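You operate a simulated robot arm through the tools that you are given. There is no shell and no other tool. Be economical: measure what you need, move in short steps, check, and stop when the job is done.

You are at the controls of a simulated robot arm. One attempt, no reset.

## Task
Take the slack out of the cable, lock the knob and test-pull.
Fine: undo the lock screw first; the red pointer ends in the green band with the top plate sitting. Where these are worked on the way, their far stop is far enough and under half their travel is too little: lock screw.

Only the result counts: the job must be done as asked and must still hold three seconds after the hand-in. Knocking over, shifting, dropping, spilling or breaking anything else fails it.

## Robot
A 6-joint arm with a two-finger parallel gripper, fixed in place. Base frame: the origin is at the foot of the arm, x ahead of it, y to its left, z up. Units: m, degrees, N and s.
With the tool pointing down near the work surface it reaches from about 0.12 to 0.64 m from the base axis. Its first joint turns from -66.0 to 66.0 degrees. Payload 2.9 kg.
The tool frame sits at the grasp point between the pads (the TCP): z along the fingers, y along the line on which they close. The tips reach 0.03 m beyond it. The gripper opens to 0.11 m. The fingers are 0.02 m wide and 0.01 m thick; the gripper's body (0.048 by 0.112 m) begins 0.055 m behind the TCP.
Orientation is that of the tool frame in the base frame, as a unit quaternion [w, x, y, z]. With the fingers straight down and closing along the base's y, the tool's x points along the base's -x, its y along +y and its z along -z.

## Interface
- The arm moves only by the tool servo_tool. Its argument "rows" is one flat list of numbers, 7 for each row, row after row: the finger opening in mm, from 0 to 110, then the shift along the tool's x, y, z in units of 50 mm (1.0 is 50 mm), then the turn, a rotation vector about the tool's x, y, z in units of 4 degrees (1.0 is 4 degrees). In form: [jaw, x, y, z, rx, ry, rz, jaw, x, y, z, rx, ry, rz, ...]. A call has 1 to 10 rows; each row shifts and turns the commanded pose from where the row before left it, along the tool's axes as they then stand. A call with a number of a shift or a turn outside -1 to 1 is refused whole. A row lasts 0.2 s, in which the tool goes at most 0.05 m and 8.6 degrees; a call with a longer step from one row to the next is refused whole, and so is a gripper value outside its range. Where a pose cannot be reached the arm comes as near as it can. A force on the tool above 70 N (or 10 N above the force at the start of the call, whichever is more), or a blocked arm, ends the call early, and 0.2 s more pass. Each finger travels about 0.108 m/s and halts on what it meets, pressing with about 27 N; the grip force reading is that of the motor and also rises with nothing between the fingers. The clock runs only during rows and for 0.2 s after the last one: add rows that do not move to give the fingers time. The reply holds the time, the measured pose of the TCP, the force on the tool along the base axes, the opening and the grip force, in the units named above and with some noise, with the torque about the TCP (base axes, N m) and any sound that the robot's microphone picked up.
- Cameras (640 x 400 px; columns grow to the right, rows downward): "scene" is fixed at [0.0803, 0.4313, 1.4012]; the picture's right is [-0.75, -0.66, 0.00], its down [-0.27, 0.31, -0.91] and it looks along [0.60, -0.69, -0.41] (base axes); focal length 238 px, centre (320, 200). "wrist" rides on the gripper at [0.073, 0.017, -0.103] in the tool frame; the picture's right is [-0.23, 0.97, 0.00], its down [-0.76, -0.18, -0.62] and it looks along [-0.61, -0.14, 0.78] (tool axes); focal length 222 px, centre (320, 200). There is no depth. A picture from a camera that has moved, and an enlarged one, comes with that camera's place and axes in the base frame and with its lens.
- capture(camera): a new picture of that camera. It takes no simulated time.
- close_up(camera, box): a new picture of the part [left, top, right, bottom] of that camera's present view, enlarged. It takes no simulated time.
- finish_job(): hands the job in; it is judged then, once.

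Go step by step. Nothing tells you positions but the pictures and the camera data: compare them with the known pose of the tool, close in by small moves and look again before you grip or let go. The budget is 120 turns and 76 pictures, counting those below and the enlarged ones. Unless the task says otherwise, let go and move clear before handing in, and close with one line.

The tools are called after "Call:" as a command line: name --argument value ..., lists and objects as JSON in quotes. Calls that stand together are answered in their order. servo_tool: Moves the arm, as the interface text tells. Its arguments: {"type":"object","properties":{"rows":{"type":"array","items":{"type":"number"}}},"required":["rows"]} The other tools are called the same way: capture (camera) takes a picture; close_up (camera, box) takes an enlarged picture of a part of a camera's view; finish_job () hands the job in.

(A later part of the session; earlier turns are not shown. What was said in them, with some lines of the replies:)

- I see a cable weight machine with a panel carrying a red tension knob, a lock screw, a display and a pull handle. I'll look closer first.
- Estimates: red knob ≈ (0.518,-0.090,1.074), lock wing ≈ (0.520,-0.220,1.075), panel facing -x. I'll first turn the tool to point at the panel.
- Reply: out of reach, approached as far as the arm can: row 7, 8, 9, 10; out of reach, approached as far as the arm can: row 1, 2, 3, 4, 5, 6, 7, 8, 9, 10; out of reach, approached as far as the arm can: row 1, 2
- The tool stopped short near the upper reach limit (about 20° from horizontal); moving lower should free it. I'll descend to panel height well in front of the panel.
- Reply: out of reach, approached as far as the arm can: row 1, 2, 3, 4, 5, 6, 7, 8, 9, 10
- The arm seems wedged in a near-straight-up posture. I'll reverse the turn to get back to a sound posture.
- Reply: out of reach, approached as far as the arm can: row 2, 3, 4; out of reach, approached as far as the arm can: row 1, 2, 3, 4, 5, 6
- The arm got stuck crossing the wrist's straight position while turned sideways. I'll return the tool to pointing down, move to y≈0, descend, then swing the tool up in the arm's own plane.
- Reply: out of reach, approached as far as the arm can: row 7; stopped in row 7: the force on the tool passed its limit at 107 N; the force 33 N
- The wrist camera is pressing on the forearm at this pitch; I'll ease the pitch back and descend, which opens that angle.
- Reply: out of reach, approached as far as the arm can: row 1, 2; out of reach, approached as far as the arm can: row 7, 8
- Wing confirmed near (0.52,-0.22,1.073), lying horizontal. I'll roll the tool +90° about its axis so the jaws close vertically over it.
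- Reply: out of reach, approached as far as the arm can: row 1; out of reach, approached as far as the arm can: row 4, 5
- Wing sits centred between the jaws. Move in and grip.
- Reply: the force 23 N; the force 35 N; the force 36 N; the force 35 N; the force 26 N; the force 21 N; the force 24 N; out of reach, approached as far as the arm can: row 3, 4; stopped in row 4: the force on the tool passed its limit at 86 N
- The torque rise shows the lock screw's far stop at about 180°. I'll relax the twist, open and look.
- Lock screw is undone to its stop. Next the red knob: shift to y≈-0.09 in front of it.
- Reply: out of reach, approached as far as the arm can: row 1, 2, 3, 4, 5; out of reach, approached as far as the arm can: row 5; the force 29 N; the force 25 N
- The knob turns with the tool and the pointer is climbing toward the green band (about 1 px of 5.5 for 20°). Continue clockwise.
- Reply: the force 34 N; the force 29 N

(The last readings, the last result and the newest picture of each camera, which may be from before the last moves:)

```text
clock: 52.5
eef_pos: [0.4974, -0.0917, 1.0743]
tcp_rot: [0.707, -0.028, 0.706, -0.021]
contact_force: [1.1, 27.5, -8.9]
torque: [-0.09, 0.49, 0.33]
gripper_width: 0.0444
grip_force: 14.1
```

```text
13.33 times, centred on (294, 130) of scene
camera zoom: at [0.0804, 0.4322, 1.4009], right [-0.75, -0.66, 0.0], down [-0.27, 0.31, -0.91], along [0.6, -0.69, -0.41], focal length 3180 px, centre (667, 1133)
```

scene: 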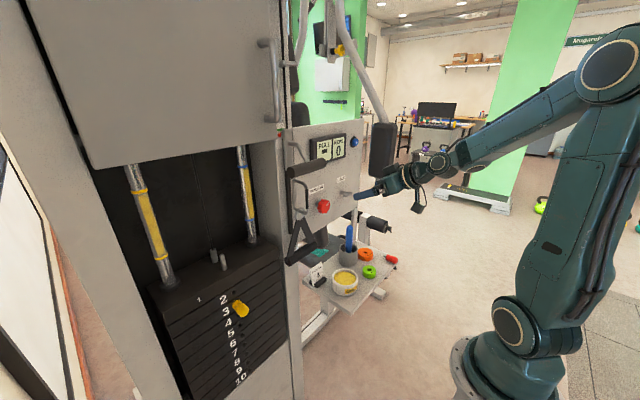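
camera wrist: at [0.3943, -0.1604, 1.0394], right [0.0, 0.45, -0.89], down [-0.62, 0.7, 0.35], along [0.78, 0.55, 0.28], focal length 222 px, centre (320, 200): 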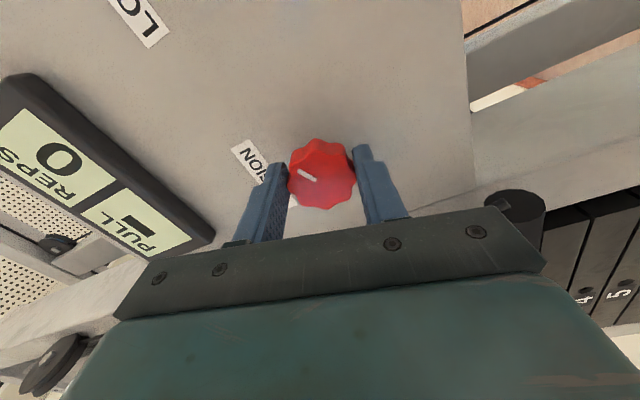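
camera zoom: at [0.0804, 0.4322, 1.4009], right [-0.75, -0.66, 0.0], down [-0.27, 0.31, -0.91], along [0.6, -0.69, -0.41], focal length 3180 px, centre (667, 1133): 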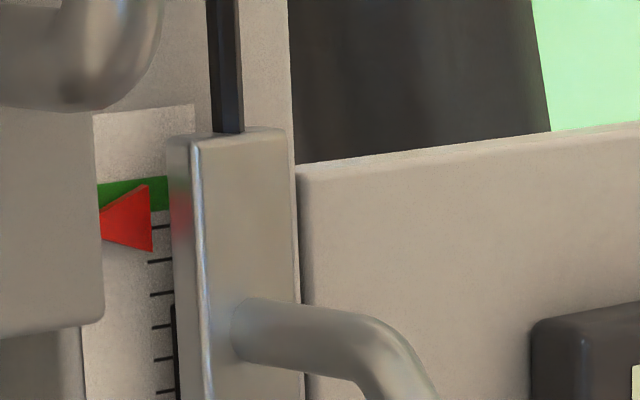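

Call:
servo_tool --rows '[30, 0, 0.03, 0, 0, 0, 1, 30, 0, 0, 0, 0, 0, 1, 30, 0, 0, 0, 0, 0, 1, 30, 0, 0, 0, 0, 0, 1, 30, 0, 0, 0, 0, 0, 1, 30, 0, 0, 0, 0, 0, 1, 30, 0, 0, 0, 0, 0, 1, 30, 0, 0, 0, 0, 0, 1]'

Call:
close_up --camera "scene" --box '[270, 115, 318, 145]'

Call:
capture --camera "wrist"

```text
clock: 54.3
eef_pos: [0.4988, -0.0908, 1.0751]
tcp_rot: [0.686, 0.168, 0.686, 0.172]
contact_force: [2.6, 26.1, 10.3]
torque: [-0.03, 0.16, 0.41]
gripper_width: 0.0437
grip_force: 13.8
```

```text
13.33 times, centred on (294, 130) of scene
camera zoom: at [0.0802, 0.4321, 1.4009], right [-0.75, -0.66, 0.0], down [-0.27, 0.31, -0.91], along [0.6, -0.69, -0.41], focal length 3180 px, centre (667, 1133)
```

zoom: 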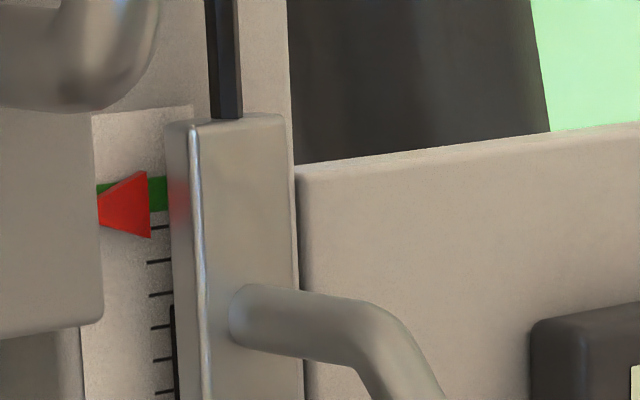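

```text
38 pictures are left
camera wrist: at [0.3944, -0.0423, 1.0175], right [0.0, 0.75, 0.66], down [-0.62, -0.52, 0.59], along [0.78, -0.4, 0.47], focal length 222 px, centre (320, 200)
```

wrist: 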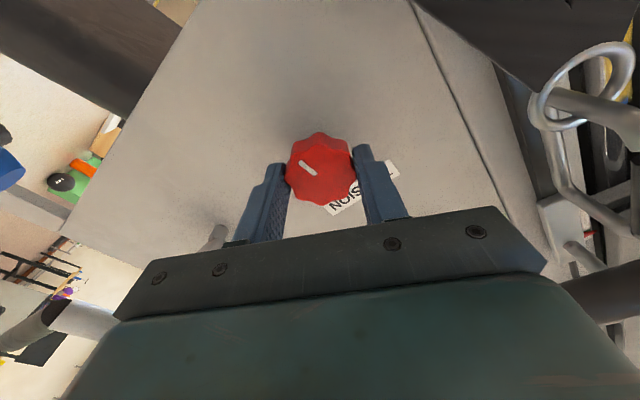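

Call:
servo_tool --rows '[30, 0, 0.02, 0, 0, 0, 1, 30, 0, 0, 0, 0, 0, 1, 30, 0, 0, 0, 0, 0, 1, 30, 0, 0, 0, 0, 0, 1]'

Call:
close_up --camera "scene" --box '[270, 115, 318, 145]'

Call:
close_up --camera "scene" --box '[120, 230, 280, 330]'

```text
clock: 55.3
eef_pos: [0.4983, -0.0899, 1.0744]
tcp_rot: [0.656, 0.264, 0.656, 0.265]
contact_force: [14.7, 20.9, 16.5]
torque: [-0.03, 0.66, 0.83]
gripper_width: 0.0431
grip_force: 44.7
```

```text
13.33 times, centred on (294, 130) of scene
camera zoom: at [0.0805, 0.432, 1.4009], right [-0.75, -0.66, 0.0], down [-0.27, 0.31, -0.91], along [0.6, -0.69, -0.41], focal length 3180 px, centre (667, 1133)
```

zoom: 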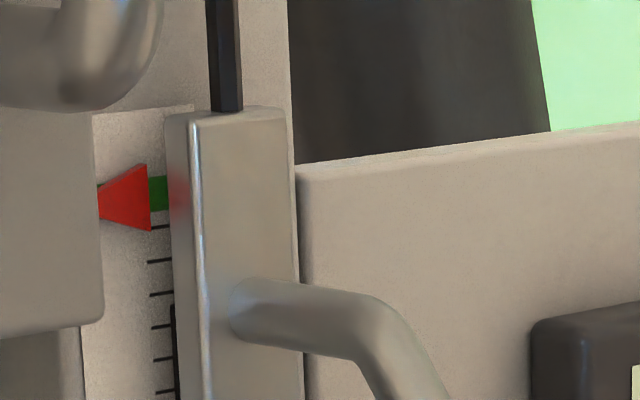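

```text
4.00 times, centred on (200, 280) of scene
camera zoom: at [0.0805, 0.432, 1.4009], right [-0.75, -0.66, 0.0], down [-0.27, 0.31, -0.91], along [0.6, -0.69, -0.41], focal length 954 px, centre (800, -120)
```

zoom: 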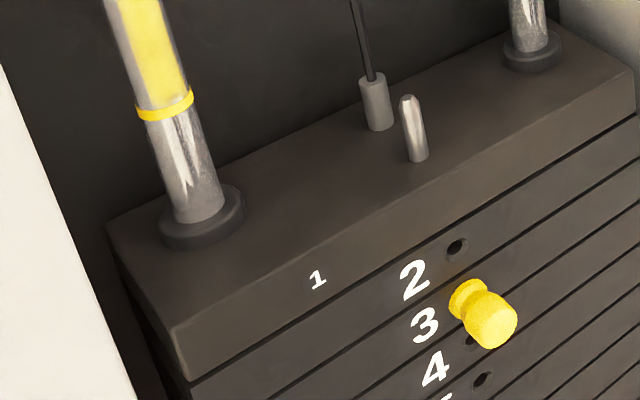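

Pointer is now in the green band with the top plate still sitting. A final small nudge, then release and see if it stays.

Call:
servo_tool --rows '[30, 0, 0, 0, 0, 0, 0.8, 30, 0, 0, 0, 0, 0, 0, 60, 0, 0, 0, 0, 0, 0, 80, 0, 0, 0, 0, 0, 0, 80, 0, 0, 0, 0, 0, 0]'

Call:
close_up --camera "scene" --box '[270, 115, 318, 145]'

Call:
close_up --camera "scene" --box '[270, 140, 430, 240]'

```text
clock: 56.5
eef_pos: [0.4964, -0.0926, 1.0746]
tcp_rot: [0.649, 0.282, 0.648, 0.281]
contact_force: [0.2, 0.6, 0.0]
torque: [-0.05, -0.01, 0.0]
gripper_width: 0.0799
grip_force: 0.1
```

```text
13.33 times, centred on (294, 130) of scene
camera zoom: at [0.0803, 0.4313, 1.4012], right [-0.75, -0.66, 0.0], down [-0.27, 0.31, -0.91], along [0.6, -0.69, -0.41], focal length 3180 px, centre (667, 1133)
```

zoom: 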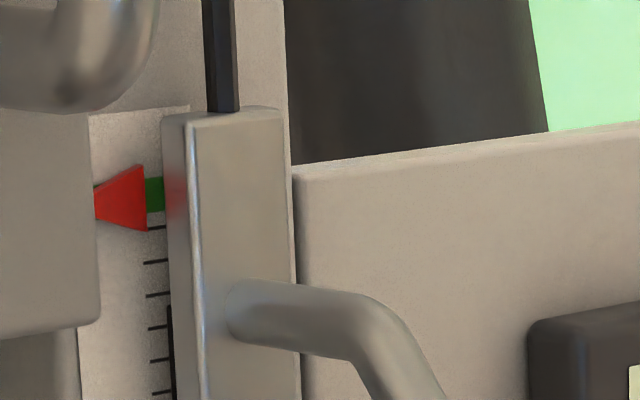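

```text
4.00 times, centred on (350, 190) of scene
camera zoom: at [0.0803, 0.4313, 1.4012], right [-0.75, -0.66, 0.0], down [-0.27, 0.31, -0.91], along [0.6, -0.69, -0.41], focal length 954 px, centre (200, 240)
```

zoom: 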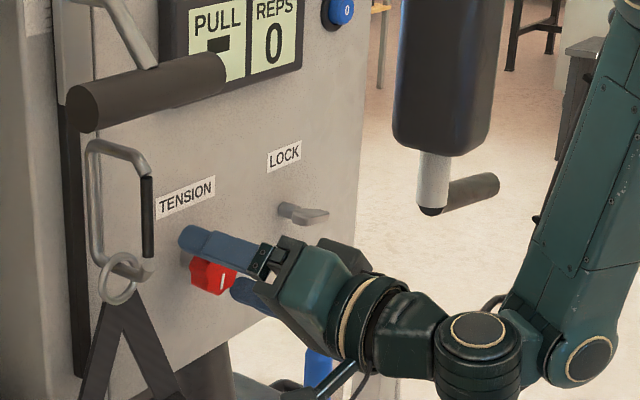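

Pointer holds. Now back out and return to the lock screw, rolling back to the -93° start.

Call:
servo_tool --rows '[110, 0, 0, 0, 0, 0, 0, 110, 0, 0, 0, 0, 0, 0, 110, 0, 0, -0.2, 0, 0, 0, 110, 0, 0, -0.2, 0, 0, 0, 110, 0, 0, -0.2, 0, 0, 0]'

```text
clock: 57.7
eef_pos: [0.4765, -0.0933, 1.0827]
tcp_rot: [0.647, 0.284, 0.649, 0.28]
contact_force: [-0.9, -0.5, -0.5]
torque: [-0.01, -0.04, 0.0]
gripper_width: 0.1099
grip_force: 0.0
out of reach, approached as far as the arm can: row 4, 5
```

Call:
servo_tool --rows '[110, -0.3, -0.3, -0.1, 0, 0, 0, 110, -0.5, -0.5, -0.2, 0, 0, 0, 110, -0.5, -0.5, -0.2, 0, 0, 0, 110, -0.5, -0.5, 0, 0, 0, 0, 110, 0, 0, 0, 0, 0, -1, 110, 0, 0, 0, 0, 0, -1, 110, 0, 0, 0, 0, 0, -1, 110, 0, 0, 0, 0, 0, -1, 110, 0, 0, 0, 0, 0, -1, 110, 0, 0, 0, 0, 0, -1]'

Call:
servo_tool --rows '[90, 0, 0, 0, 0, 0, -1, 70, 0, 0, 0, 0, 0, -1, 50, 0, 0, 0, 0, 0, -1, 50, 0, 0, 0, 0, 0, -1, 50, 0, 0, 0, 0, 0, -1, 50, 0, 0, 0, 0, 0, -1, 50, 0, 0, 0, 0, 0, -1, 50, 0, 0, 0, 0, 0, -1, 50, 0, 0, 0, 0, 0, -1, 50, 0, 0, 0, 0, 0, -1]'

Call:
servo_tool --rows '[50, 0, 0, 0, 0, 0, -1, 50, 0, 0, 0, 0, 0, -1, 50, 0, 0, 0, 0, 0, -1, 50, 0, 0, 0, 0, 0, -1, 50, 0, 0, 0, 0, 0, -1, 50, 0, 0, 0, 0, 0, -1, 50, 0, 0, 0, 0, 0, -1, 50, 0, 0, 0, 0, 0, -1, 50, 0, 0, 0, 0, 0, -1, 50, 0, 0, 0, 0, 0, -1]'

```text
clock: 59.9
eef_pos: [0.4498, -0.2222, 1.0766]
tcp_rot: [0.693, 0.14, 0.693, 0.14]
contact_force: [0.2, 0.3, -0.1]
torque: [-0.05, -0.03, -0.03]
gripper_width: 0.1101
grip_force: 0.1
```

```text
clock: 62.1
eef_pos: [0.4514, -0.2207, 1.0777]
tcp_rot: [0.699, -0.104, 0.699, -0.105]
contact_force: [0.3, -0.2, 0.3]
torque: [-0.02, 0.0, 0.0]
gripper_width: 0.0499
grip_force: 0.1
```

```text
clock: 64.3
eef_pos: [0.4501, -0.2216, 1.0769]
tcp_rot: [0.621, -0.337, 0.622, -0.338]
contact_force: [0.7, 0.0, -0.4]
torque: [0.0, -0.01, 0.01]
gripper_width: 0.0504
grip_force: 0.1
```

Call:
servo_tool --rows '[50, 0, 0, 0, 0, 0, -1, 50, 0, 0, 0, 0, 0, -1, 50, 0, 0, 0, 0, 0, -1, 50, 0, 0, 0, 0, 0, -1, 50, 0, 0, 0, 0, 0, -1, 50, 0, 0, 0, 0, 0, -1, 50, 0, 0, 0, 0, 0, -1, 50, 0, 0, 0, 0, 0, -1, 50, 0, 0, 0, 0, 0, -0.5, 50, 0, 0, 0, 0, 0, 0]'

Call:
capture --camera "wrist"

```text
clock: 66.5
eef_pos: [0.4502, -0.2206, 1.079]
tcp_rot: [-0.495, 0.504, -0.495, 0.505]
contact_force: [0.0, -0.2, -0.2]
torque: [-0.03, 0.01, 0.02]
gripper_width: 0.0503
grip_force: 0.0
```

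```text
33 pictures are left
camera wrist: at [0.3462, -0.2934, 1.0613], right [0.0, 0.21, -0.98], down [-0.62, 0.77, 0.16], along [0.78, 0.61, 0.13], focal length 222 px, centre (320, 200)
```

wrist: 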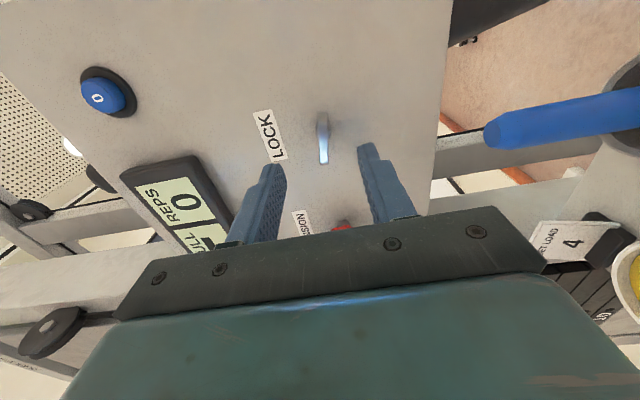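

Call:
servo_tool --rows '[50, 0, 0.09, 0.3, 0, 0, 0, 50, 0, 0, 0.35, 0, 0, 0, 50, 0, 0, 0.31, 0, 0, 0, 30, 0, 0, 0, 0, 0, 0, 0, 0, 0, 0, 0, 0, 0, 0, 0, 0, 0, 0, 0, 0, 0, 0, 0, 0, 0, 0, 0, 0]'

Call:
servo_tool --rows '[0, 0, 0, 0, 0, 0, 1, 0, 0, 0, 0, 0, 0, 1, 0, 0, 0, 0, 0, 0, 1, 0, 0, 0, 0, 0, 0, 1, 0, 0, 0, 0, 0, 0, 1, 0, 0, 0, 0, 0, 0, 1]'

```text
refused: rows must hold 7 numbers for each row
```

```text
clock: 67.9
eef_pos: [0.4504, -0.2207, 1.0782]
tcp_rot: [0.59, -0.389, 0.59, -0.391]
contact_force: [0.1, 0.4, 0.7]
torque: [0.03, 0.0, 0.01]
gripper_width: 0.0001
grip_force: 26.5
```

The first call was malformed, so the roll happened in free air; I'll undo it and open again before advancing.

Call:
servo_tool --rows '[30, 0, 0, 0, 0, 0, -1, 50, 0, 0, 0, 0, 0, -1, 50, 0, 0, 0, 0, 0, -1, 50, 0, 0, 0, 0, 0, -1, 50, 0, 0, 0, 0, 0, -1, 50, 0, 0, 0, 0, 0, -1, 50, 0, 0, 0, 0, 0, 0]'

```text
clock: 69.5
eef_pos: [0.4511, -0.2199, 1.0791]
tcp_rot: [-0.494, 0.504, -0.496, 0.505]
contact_force: [-0.7, 0.3, 0.4]
torque: [0.04, 0.01, 0.02]
gripper_width: 0.0502
grip_force: 0.0
```

Call:
servo_tool --rows '[50, 0, 0.09, 0.3, 0, 0, 0, 50, 0, 0, 0.35, 0, 0, 0, 50, 0, 0, 0.31, 0, 0, 0, 30, 0, 0, 0, 0, 0, 0, 0, 0, 0, 0, 0, 0, 0, 0, 0, 0, 0, 0, 0, 0, 0, 0, 0, 0, 0, 0, 0]'

Call:
capture --camera "wrist"

```text
clock: 71.1
eef_pos: [0.4992, -0.2197, 1.0751]
tcp_rot: [-0.497, 0.503, -0.495, 0.505]
contact_force: [5.8, -0.3, 12.9]
torque: [0.88, -0.06, -0.07]
gripper_width: 0.0078
grip_force: 44.7
```

```text
32 pictures are left
camera wrist: at [0.3952, -0.2928, 1.0581], right [0.0, 0.21, -0.98], down [-0.62, 0.77, 0.16], along [0.78, 0.61, 0.13], focal length 222 px, centre (320, 200)
```

wrist: 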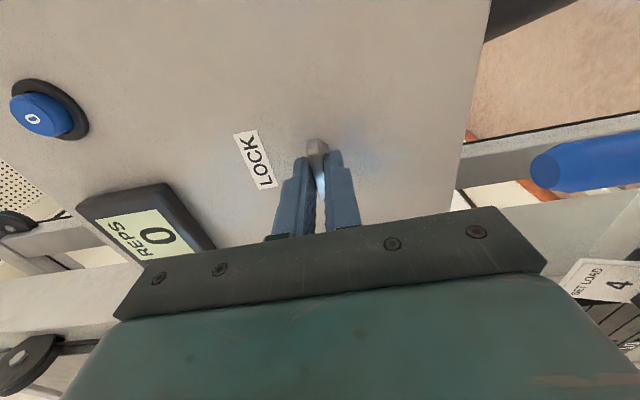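

Gripped. Turn clockwise to lock.

Call:
servo_tool --rows '[0, 0, 0, 0, 0, 0, 1, 0, 0, 0, 0, 0, 0, 1, 0, 0, 0, 0, 0, 0, 1, 0, 0, 0, 0, 0, 0, 1, 0, 0, 0, 0, 0, 0, 1, 0, 0, 0, 0, 0, 0, 1, 0, 0, 0, 0, 0, 0, 1, 0, 0, 0, 0, 0, 0, 1]'

Call:
servo_tool --rows '[0, 0, 0, 0, 0, 0, 1, 0, 0, 0, 0, 0, 0, 1, 0, 0, 0, 0, 0, 0, 1, 0, 0, 0, 0, 0, 0, 1, 0, 0, 0, 0, 0, 0, 1, 0, 0, 0, 0, 0, 0, 1, 0, 0, 0, 0, 0, 0, 1, 0, 0, 0, 0, 0, 0, 1]'

```text
clock: 72.9
eef_pos: [0.4999, -0.2206, 1.0743]
tcp_rot: [0.617, -0.347, 0.614, -0.348]
contact_force: [23.2, 8.1, 23.9]
torque: [-0.02, 0.14, -0.23]
gripper_width: 0.0077
grip_force: 45.4
```

```text
clock: 74.7
eef_pos: [0.4993, -0.2196, 1.0738]
tcp_rot: [0.689, -0.163, 0.687, -0.164]
contact_force: [-3.3, 14.5, 22.9]
torque: [-0.02, 0.38, -0.02]
gripper_width: 0.0076
grip_force: 44.6
```

Call:
servo_tool --rows '[0, -0.01, 0, 0, 0, 0, 1, 0, 0, 0, 0, 0, 0, 1, 0, 0, 0, 0, 0, 0, 1, 0, 0, 0, 0, 0, 0, 1, 0, 0, 0, 0, 0, 0, 1, 0, 0, 0, 0, 0, 0, 1, 0, 0, 0, 0, 0, 0, 1, 0, 0, 0, 0, 0, 0, 1]'

Call:
servo_tool --rows '[0, 0, 0, 0, 0, 0, 1, 0, 0, 0, 0, 0, 0, 1, 0, 0, 0, 0, 0, 0, 1, 0, 0, 0, 0, 0, 0, 1, 0, 0, 0, 0, 0, 0, 1, 0, 0, 0, 0, 0, 0, 1, 0, 0, 0, 0, 0, 0, 1, 0, 0, 0, 0, 0, 0, 1]'

```text
clock: 76.5
eef_pos: [0.4998, -0.2199, 1.073]
tcp_rot: [0.708, 0.031, 0.705, 0.031]
contact_force: [15.0, 3.7, 15.8]
torque: [0.0, -0.72, 0.35]
gripper_width: 0.0077
grip_force: 44.8
```

```text
clock: 78.3
eef_pos: [0.4991, -0.2192, 1.0743]
tcp_rot: [0.671, 0.226, 0.67, 0.224]
contact_force: [5.2, 8.4, 11.7]
torque: [-0.01, -1.37, -0.62]
gripper_width: 0.0077
grip_force: 45.1
```

Call:
servo_tool --rows '[0, 0, 0, 0, 0, 0, 1, 0, 0, 0, 0, 0, 0, 1, 0, 0, 0, 0, 0, 0, 1, 0, 0, 0, 0, 0, 0, 1, 0, 0, 0, 0, 0, 0, 1, 0, 0, 0, 0, 0, 0, 1, 0, 0, 0, 0, 0, 0, 1, 0, 0, 0, 0, 0, 0, 1, 0, 0, 0, 0, 0, 0, 1, 0, 0, 0, 0, 0, 0, 1]'

Call:
servo_tool --rows '[0, 0, 0, 0, 0, 0, 1, 0, 0, 0, 0, 0, 0, 1, 0, 0, 0, 0, 0, 0, 1]'

```text
clock: 80.5
eef_pos: [0.4994, -0.2187, 1.074]
tcp_rot: [0.552, 0.441, 0.552, 0.443]
contact_force: [-4.7, 27.9, 12.8]
torque: [0.01, -0.22, -0.21]
gripper_width: 0.008
grip_force: 44.7
```

```text
clock: 81.3
eef_pos: [0.4992, -0.2189, 1.0741]
tcp_rot: [0.504, 0.495, 0.503, 0.498]
contact_force: [5.9, 17.8, 18.5]
torque: [0.02, 0.09, 1.27]
gripper_width: 0.0077
grip_force: 44.7
```

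Call:
servo_tool --rows '[0, 0, 0, 0, 0, 0, 1, 0, 0, 0, 0, 0, 0, 1]'

Call:
servo_tool --rows '[0, 0, 0, 0, 0, 0, 0.7]'

```text
clock: 81.9
eef_pos: [0.5, -0.2199, 1.0748]
tcp_rot: [0.469, 0.529, 0.468, 0.53]
contact_force: [15.7, 17.8, 17.8]
torque: [-1.04, -0.23, 0.21]
gripper_width: 0.0097
grip_force: 44.9
```

```text
clock: 82.3
eef_pos: [0.4994, -0.2199, 1.0736]
tcp_rot: [0.457, 0.54, 0.454, 0.542]
contact_force: [13.9, 14.0, 20.0]
torque: [-1.1, -0.17, 0.75]
gripper_width: 0.011
grip_force: 45.4
```

Locked stop reached. Relax, open, back out and check.

Call:
servo_tool --rows '[0, 0, 0, 0, 0, 0, -1, 20, 0, 0, 0, 0, 0, 0, 60, 0, 0, 0, 0, 0, 0, 60, 0, 0, 0, 0, 0, 0, 60, 0, 0, -0.5, 0, 0, 0, 60, 0, 0, -0.5, 0, 0, 0]'

Call:
close_up --camera "scene" --box '[270, 115, 318, 145]'

Call:
capture --camera "wrist"

Call:
close_up --camera "scene" --box '[270, 140, 398, 220]'

```text
clock: 83.7
eef_pos: [0.4484, -0.2194, 1.0763]
tcp_rot: [0.474, 0.525, 0.474, 0.524]
contact_force: [-0.1, 0.8, -0.9]
torque: [0.0, -0.02, 0.01]
gripper_width: 0.0601
grip_force: 0.0
```

```text
13.33 times, centred on (294, 130) of scene
camera zoom: at [0.0803, 0.4313, 1.4012], right [-0.75, -0.66, 0.0], down [-0.27, 0.31, -0.91], along [0.6, -0.69, -0.41], focal length 3180 px, centre (667, 1133)
```

zoom: 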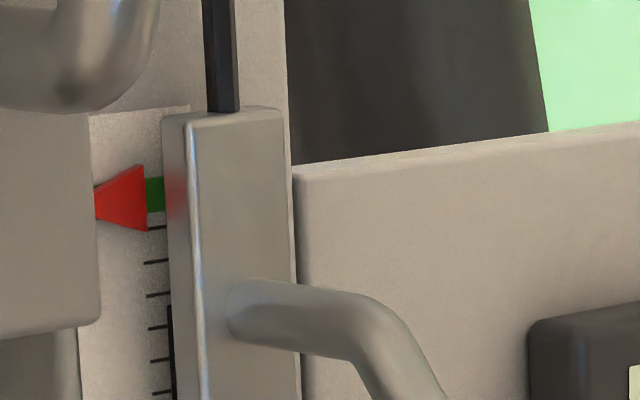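

```text
30 pictures are left
camera wrist: at [0.3433, -0.1492, 1.0989], right [0.0, -0.32, 0.95], down [-0.62, -0.74, -0.25], along [0.78, -0.59, -0.2], focal length 222 px, centre (320, 200)
```

wrist: 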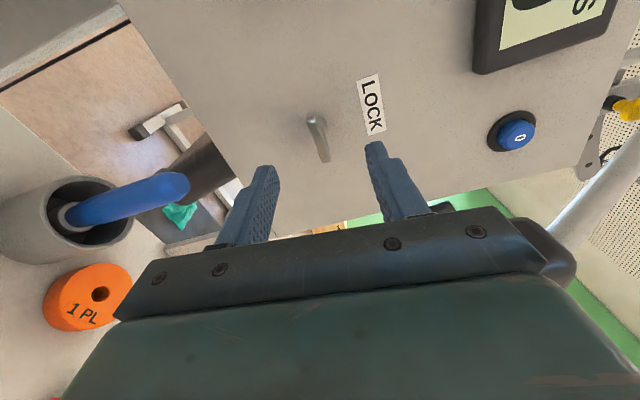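

```text
5.00 times, centred on (334, 180) of scene
camera zoom: at [0.0803, 0.4313, 1.4012], right [-0.75, -0.66, 0.0], down [-0.27, 0.31, -0.91], along [0.6, -0.69, -0.41], focal length 1192 px, centre (250, 300)
```

zoom: 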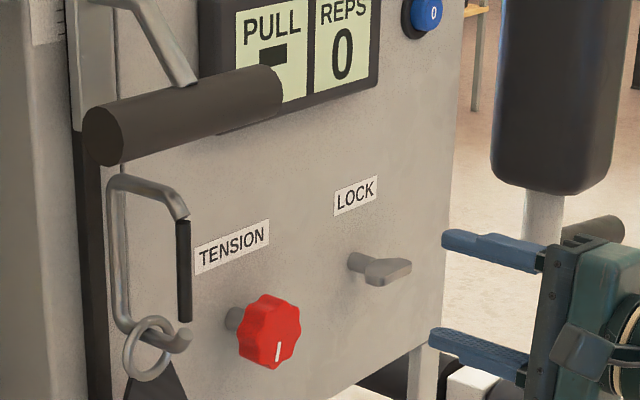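

Lock screw is tight again and the pointer still sits in the green band. For the test-pull I'll use the black grip on the carriage, ≈ x 0.452, y -0.02…0.10, z 1.256; approach straddling it from the -y side.

Call:
servo_tool --rows '[80, 0, 0, 0, 0, 0, -1, 80, 0, 0.8, 0, 0, 0, -0.5, 80, 0, 0.9, 0, 0, 0, 0, 80, 0, 0.9, 0, 0, 0, 0, 80, 0, 0.9, 0, 0, 0, 0, 80, 0, 0, 0, 0, 0, 0]'

Call:
servo_tool --rows '[80, 0.8, 0, 0, 0, 0, 0, 80, 0.8, 0, 0, 0, 0, 0, 80, 0.8, 0, 0, 0, 0, 0, 80, 0, 0, 0, 0, 0, 0]'

Call:
capture --camera "scene"

```text
clock: 85.1
eef_pos: [0.4533, -0.2244, 1.2473]
tcp_rot: [0.502, 0.5, 0.5, 0.499]
contact_force: [-0.3, 0.2, 0.4]
torque: [0.01, 0.02, -0.02]
gripper_width: 0.08
grip_force: 0.1
```

```text
clock: 86.1
eef_pos: [0.45, -0.1014, 1.244]
tcp_rot: [0.502, 0.5, 0.5, 0.498]
contact_force: [0.2, -0.9, 0.0]
torque: [-0.02, 0.01, -0.01]
gripper_width: 0.08
grip_force: 0.0
```

```text
28 pictures are left
```

scene: 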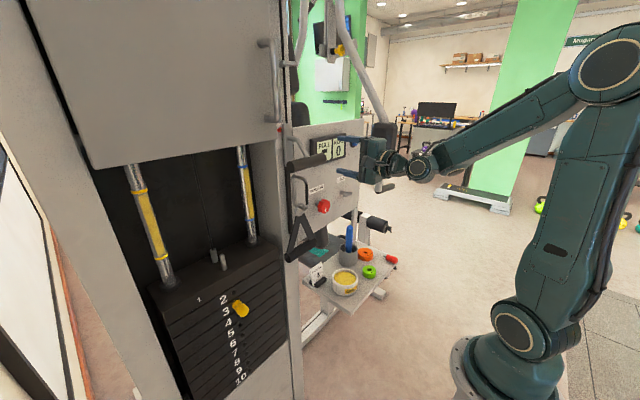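

Call:
close_up --camera "scene" --box '[280, 120, 376, 180]'

```text
6.67 times, centred on (328, 150) of scene
camera zoom: at [0.0802, 0.4313, 1.4012], right [-0.75, -0.66, 0.0], down [-0.27, 0.31, -0.91], along [0.6, -0.69, -0.41], focal length 1590 px, centre (267, 533)
```

zoom: 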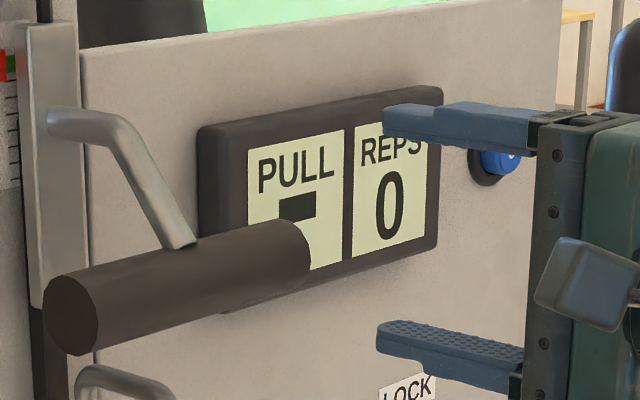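

Call:
servo_tool --rows '[80, 0, 0.22, 0.02, 0, 0, 0, 80, 0.7, 0, 0, 0, 0, 0, 80, 0.7, 0, 0, 0, 0, 0, 80, 0.6, 0, 0, 0, 0, 0, 80, 0, 0, 0, 0, 0, 0]'

Call:
close_up --camera "scene" --box '[280, 120, 376, 180]'

Call:
capture --camera "wrist"

```text
clock: 87.3
eef_pos: [0.4483, -0.0013, 1.259]
tcp_rot: [0.501, 0.5, 0.501, 0.499]
contact_force: [0.1, -0.1, 0.1]
torque: [-0.01, 0.03, -0.02]
gripper_width: 0.0799
grip_force: 0.0
```

```text
6.67 times, centred on (328, 150) of scene
camera zoom: at [0.0802, 0.4313, 1.4012], right [-0.75, -0.66, 0.0], down [-0.27, 0.31, -0.91], along [0.6, -0.69, -0.41], focal length 1590 px, centre (267, 533)
```

zoom: 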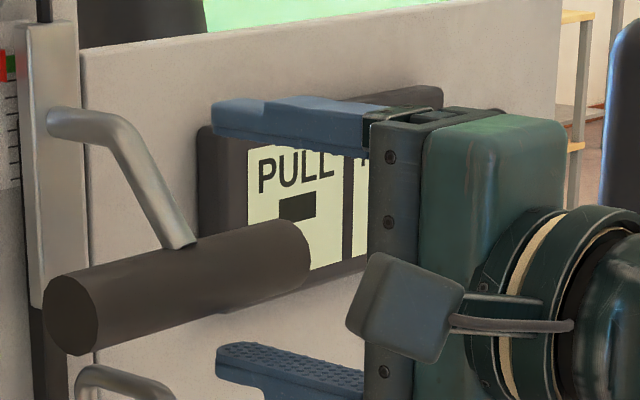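

```text
25 pictures are left
camera wrist: at [0.3456, 0.0716, 1.2745], right [0.0, -0.22, 0.97], down [-0.62, -0.76, -0.18], along [0.78, -0.61, -0.14], focal length 222 px, centre (320, 200)
```

wrist: 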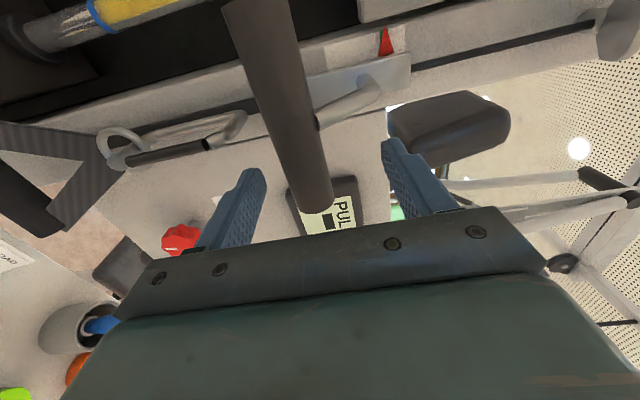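

Call:
servo_tool --rows '[80, 0.2, -0.08, 0.2, 0, 0, 0, 60, 0, 0, 0, 0, 0, 0, 40, 0, 0, 0, 0, 0, 0, 15, 0, 0, 0, 0, 0, 0, 15, 0, 0, 0, 0, 0, 0, 15, 0, 0, 0, 0, 0, 0]'

Call:
close_up --camera "scene" --box '[260, 110, 372, 180]'

```text
clock: 88.7
eef_pos: [0.4596, 0.0085, 1.2512]
tcp_rot: [0.498, 0.503, 0.504, 0.495]
contact_force: [8.5, -0.7, -28.3]
torque: [0.17, 0.16, 0.02]
gripper_width: 0.0275
grip_force: 44.4
```

```text
5.71 times, centred on (316, 145) of scene
camera zoom: at [0.081, 0.4313, 1.4011], right [-0.75, -0.66, 0.0], down [-0.27, 0.31, -0.91], along [0.6, -0.69, -0.41], focal length 1363 px, centre (343, 514)
```

zoom: 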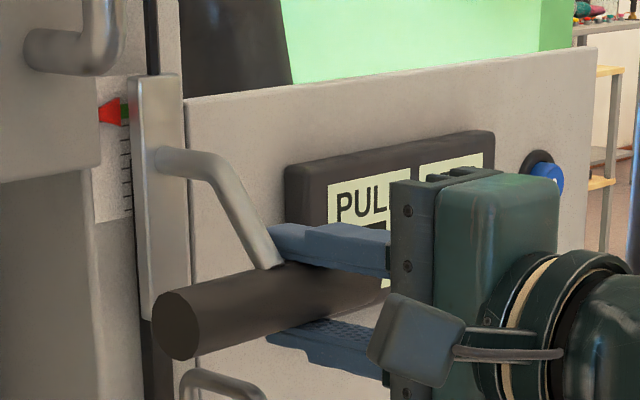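

Grip held. Pull down gently and watch force, sound and display.

Call:
servo_tool --rows '[15, 0, -0.1, 0, 0, 0, 0, 15, 0, -0.1, 0, 0, 0, 0, 15, 0, -0.1, 0, 0, 0, 0, 15, 0, -0.1, 0, 0, 0, 0]'

Call:
close_up --camera "scene" --box '[260, 110, 372, 180]'

```text
clock: 89.7
eef_pos: [0.46, 0.0093, 1.2384]
tcp_rot: [0.504, 0.497, 0.498, 0.501]
contact_force: [-2.6, 0.9, 12.8]
torque: [0.12, -0.99, 0.16]
gripper_width: 0.0275
grip_force: 44.9
```

```text
5.71 times, centred on (316, 145) of scene
camera zoom: at [0.0799, 0.4314, 1.4012], right [-0.75, -0.66, 0.0], down [-0.27, 0.31, -0.91], along [0.6, -0.69, -0.41], focal length 1363 px, centre (343, 514)
```

zoom: 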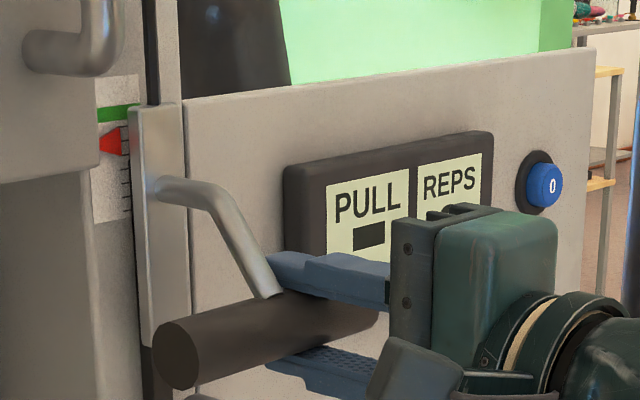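

Call:
servo_tool --rows '[15, 0, -0.15, 0, 0, 0, 0, 15, 0, -0.15, 0, 0, 0, 0, 15, 0, -0.15, 0, 0, 0, 0, 15, 0, -0.15, 0, 0, 0, 0]'

Call:
capture --camera "scene"

```text
clock: 90.7
eef_pos: [0.4606, 0.0093, 1.2055]
tcp_rot: [0.5, 0.498, 0.501, 0.501]
contact_force: [2.8, 21.2, 12.4]
torque: [-0.18, 0.08, 0.31]
gripper_width: 0.0273
grip_force: 45.4
```

```text
22 pictures are left
```

scene: 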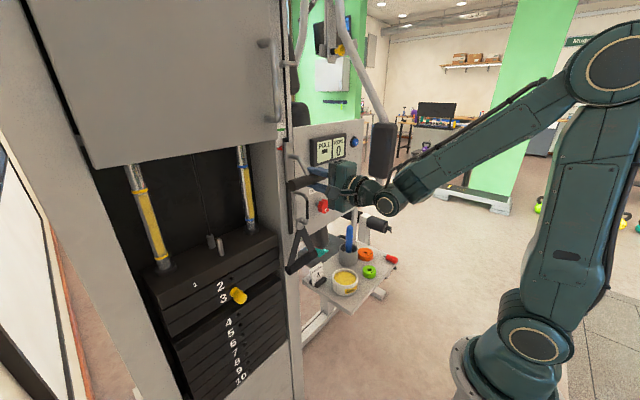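

The stack lifts (plates 1–3) with light force; the display still shows "-". Pull further in steps.

Call:
servo_tool --rows '[15, 0, -0.2, 0, 0, 0, 0, 15, 0, -0.2, 0, 0, 0, 0, 15, 0, -0.2, 0, 0, 0, 0, 15, 0, -0.2, 0, 0, 0, 0]'

Call:
close_up --camera "scene" --box '[260, 120, 420, 300]'

```text
clock: 91.7
eef_pos: [0.4602, 0.0091, 1.1639]
tcp_rot: [0.502, 0.5, 0.499, 0.499]
contact_force: [6.4, 18.2, 12.3]
torque: [0.36, 0.01, 0.24]
gripper_width: 0.0275
grip_force: 45.2
```

```text
2.22 times, centred on (340, 210) of scene
camera zoom: at [0.0803, 0.4319, 1.401], right [-0.75, -0.66, 0.0], down [-0.27, 0.31, -0.91], along [0.6, -0.69, -0.41], focal length 530 px, centre (276, 178)
```

zoom: 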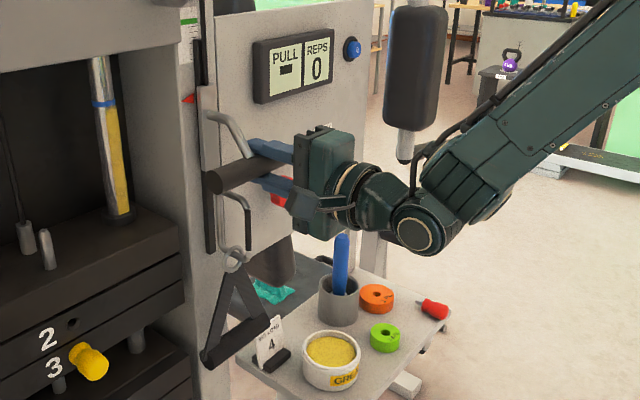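

Call:
capture --camera "wrist"

Call:
close_up --camera "scene" --box '[264, 220, 360, 300]'

```text
20 pictures are left
camera wrist: at [0.3561, 0.0818, 1.1798], right [0.0, -0.22, 0.97], down [-0.62, -0.76, -0.18], along [0.78, -0.61, -0.14], focal length 222 px, centre (320, 200)
```

wrist: 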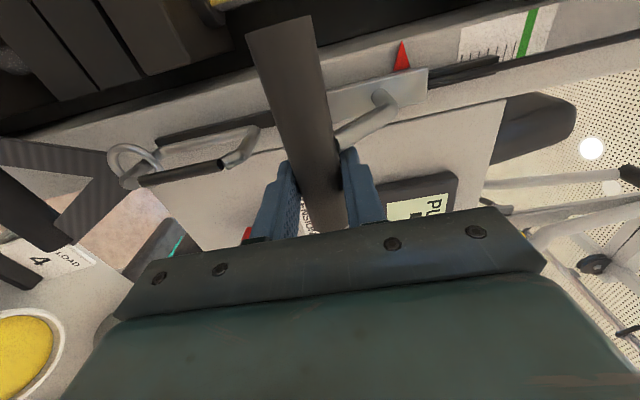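

```text
5.00 times, centred on (312, 260) of scene
camera zoom: at [0.0803, 0.4319, 1.401], right [-0.75, -0.66, 0.0], down [-0.27, 0.31, -0.91], along [0.6, -0.69, -0.41], focal length 1192 px, centre (360, -100)
```

zoom: 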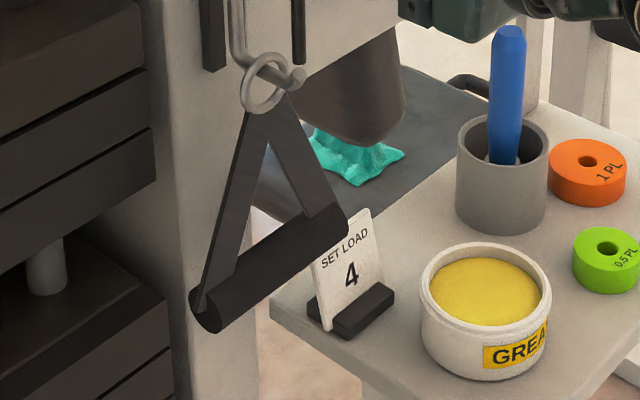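

The D-handle is nearing the card and tray, so I'll return gently and see whether this ~9 cm pull was registered.

Call:
servo_tool --rows '[15, 0, 0.2, 0, 0, 0, 0, 15, 0, 0.2, 0, 0, 0, 0, 15, 0, 0.2, 0, 0, 0, 0, 15, 0, 0.2, 0, 0, 0, 0, 15, 0, 0.2, 0, 0, 0, 0, 15, 0, 0.2, 0, 0, 0, 0]'

Call:
servo_tool --rows '[15, 0, 0.15, 0, 0, 0, 0, 15, 0, 0.13, 0, 0, 0, 0, 15, 0, 0.1, 0, 0, 0, 0, 15, 0, 0.1, 0, 0, 0, 0]'

Call:
close_up --camera "scene" --box '[260, 110, 372, 180]'

```text
clock: 93.1
eef_pos: [0.4596, 0.0083, 1.2264]
tcp_rot: [0.502, 0.5, 0.499, 0.498]
contact_force: [-10.4, 9.5, 11.8]
torque: [0.42, -0.22, 0.26]
gripper_width: 0.0272
grip_force: 44.4
```

```text
clock: 94.1
eef_pos: [0.4595, 0.0086, 1.249]
tcp_rot: [0.502, 0.5, 0.501, 0.498]
contact_force: [-8.5, 6.7, 8.9]
torque: [0.07, -0.33, -0.13]
gripper_width: 0.0275
grip_force: 44.6
```

```text
5.71 times, centred on (316, 145) of scene
camera zoom: at [0.0798, 0.4316, 1.4011], right [-0.75, -0.66, 0.0], down [-0.27, 0.31, -0.91], along [0.6, -0.69, -0.41], focal length 1363 px, centre (343, 514)
```

zoom: 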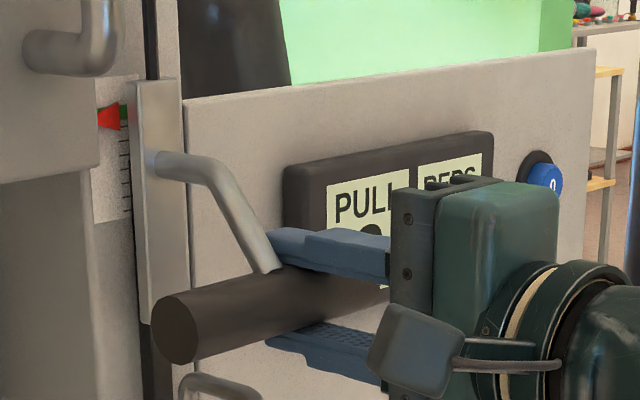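

The PULL display has changed. I'll let it up the last bit until it seats, then release and back off sideways.

Call:
servo_tool --rows '[15, 0, 0.06, 0, 0, 0, 0, 15, 0, 0, 0, 0, 0, 0]'

Call:
servo_tool --rows '[40, 0, 0, 0, 0, 0, 0, 80, 0, 0, 0, 0, 0, 0, 80, 0, 0, 0, 0, 0, 0, 80, -0.5, 0, 0, 0, 0, 0, 80, -0.8, 0, 0, 0, 0, 0, 80, -0.8, 0, 0, 0, 0, 0, 80, -0.8, 0, 0, 0, 0, 0, 80, -0.6, 0, 0, 0, 0, 0]'

Call:
close_up --camera "scene" --box '[260, 110, 372, 180]'

Call:
close_up --camera "scene" --box '[270, 115, 318, 145]'

Call:
capture --camera "scene"

```text
clock: 94.7
eef_pos: [0.4596, 0.0091, 1.2497]
tcp_rot: [0.501, 0.501, 0.501, 0.497]
contact_force: [-7.8, 8.4, -1.0]
torque: [0.12, 0.15, 0.14]
gripper_width: 0.0275
grip_force: 45.2
```

```text
clock: 96.5
eef_pos: [0.4601, -0.1673, 1.2525]
tcp_rot: [0.502, 0.499, 0.501, 0.499]
contact_force: [-0.5, 0.0, -0.6]
torque: [0.01, 0.01, -0.03]
gripper_width: 0.0798
grip_force: 0.0
```

```text
5.71 times, centred on (316, 145) of scene
camera zoom: at [0.0803, 0.4313, 1.4012], right [-0.75, -0.66, 0.0], down [-0.27, 0.31, -0.91], along [0.6, -0.69, -0.41], focal length 1363 px, centre (343, 514)
```

zoom: 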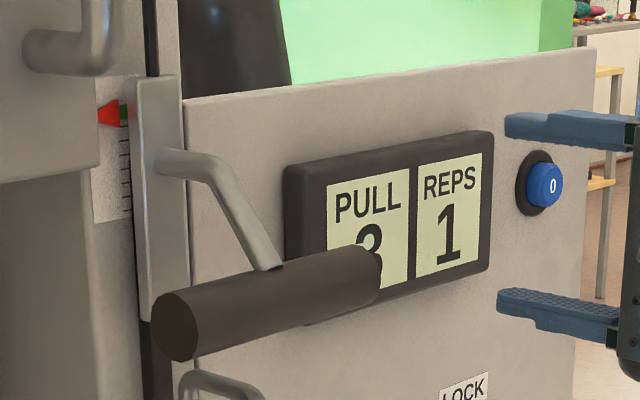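

```text
13.33 times, centred on (294, 130) of scene
camera zoom: at [0.0803, 0.4313, 1.4012], right [-0.75, -0.66, 0.0], down [-0.27, 0.31, -0.91], along [0.6, -0.69, -0.41], focal length 3180 px, centre (667, 1133)
```

zoom: 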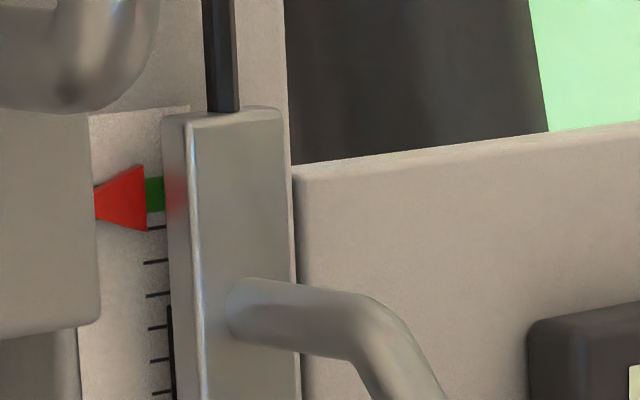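

```text
15 pictures are left
```

scene: 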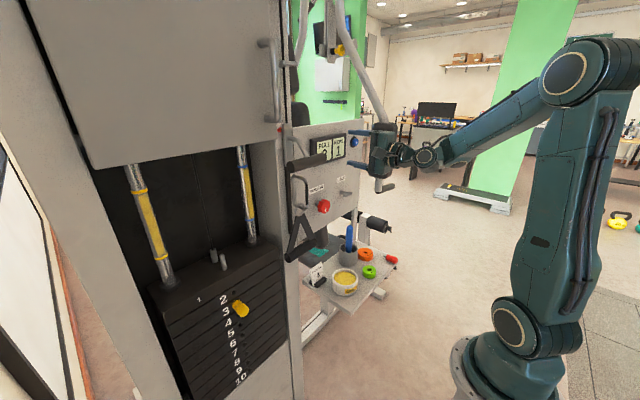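

The display shows PULL 3, REPS 1. The stack has reseated, the pointer is in the green band, the lock screw is tight, and the arm is clear, so I'm handing in.

Call:
finish_job

```text
The job is handed in.
```

The job is handed in: slack taken out with the red pointer in the green band and the top plate sitting, lock screw tightened, and one test-pull registered on the display (PULL 3, REPS 1).
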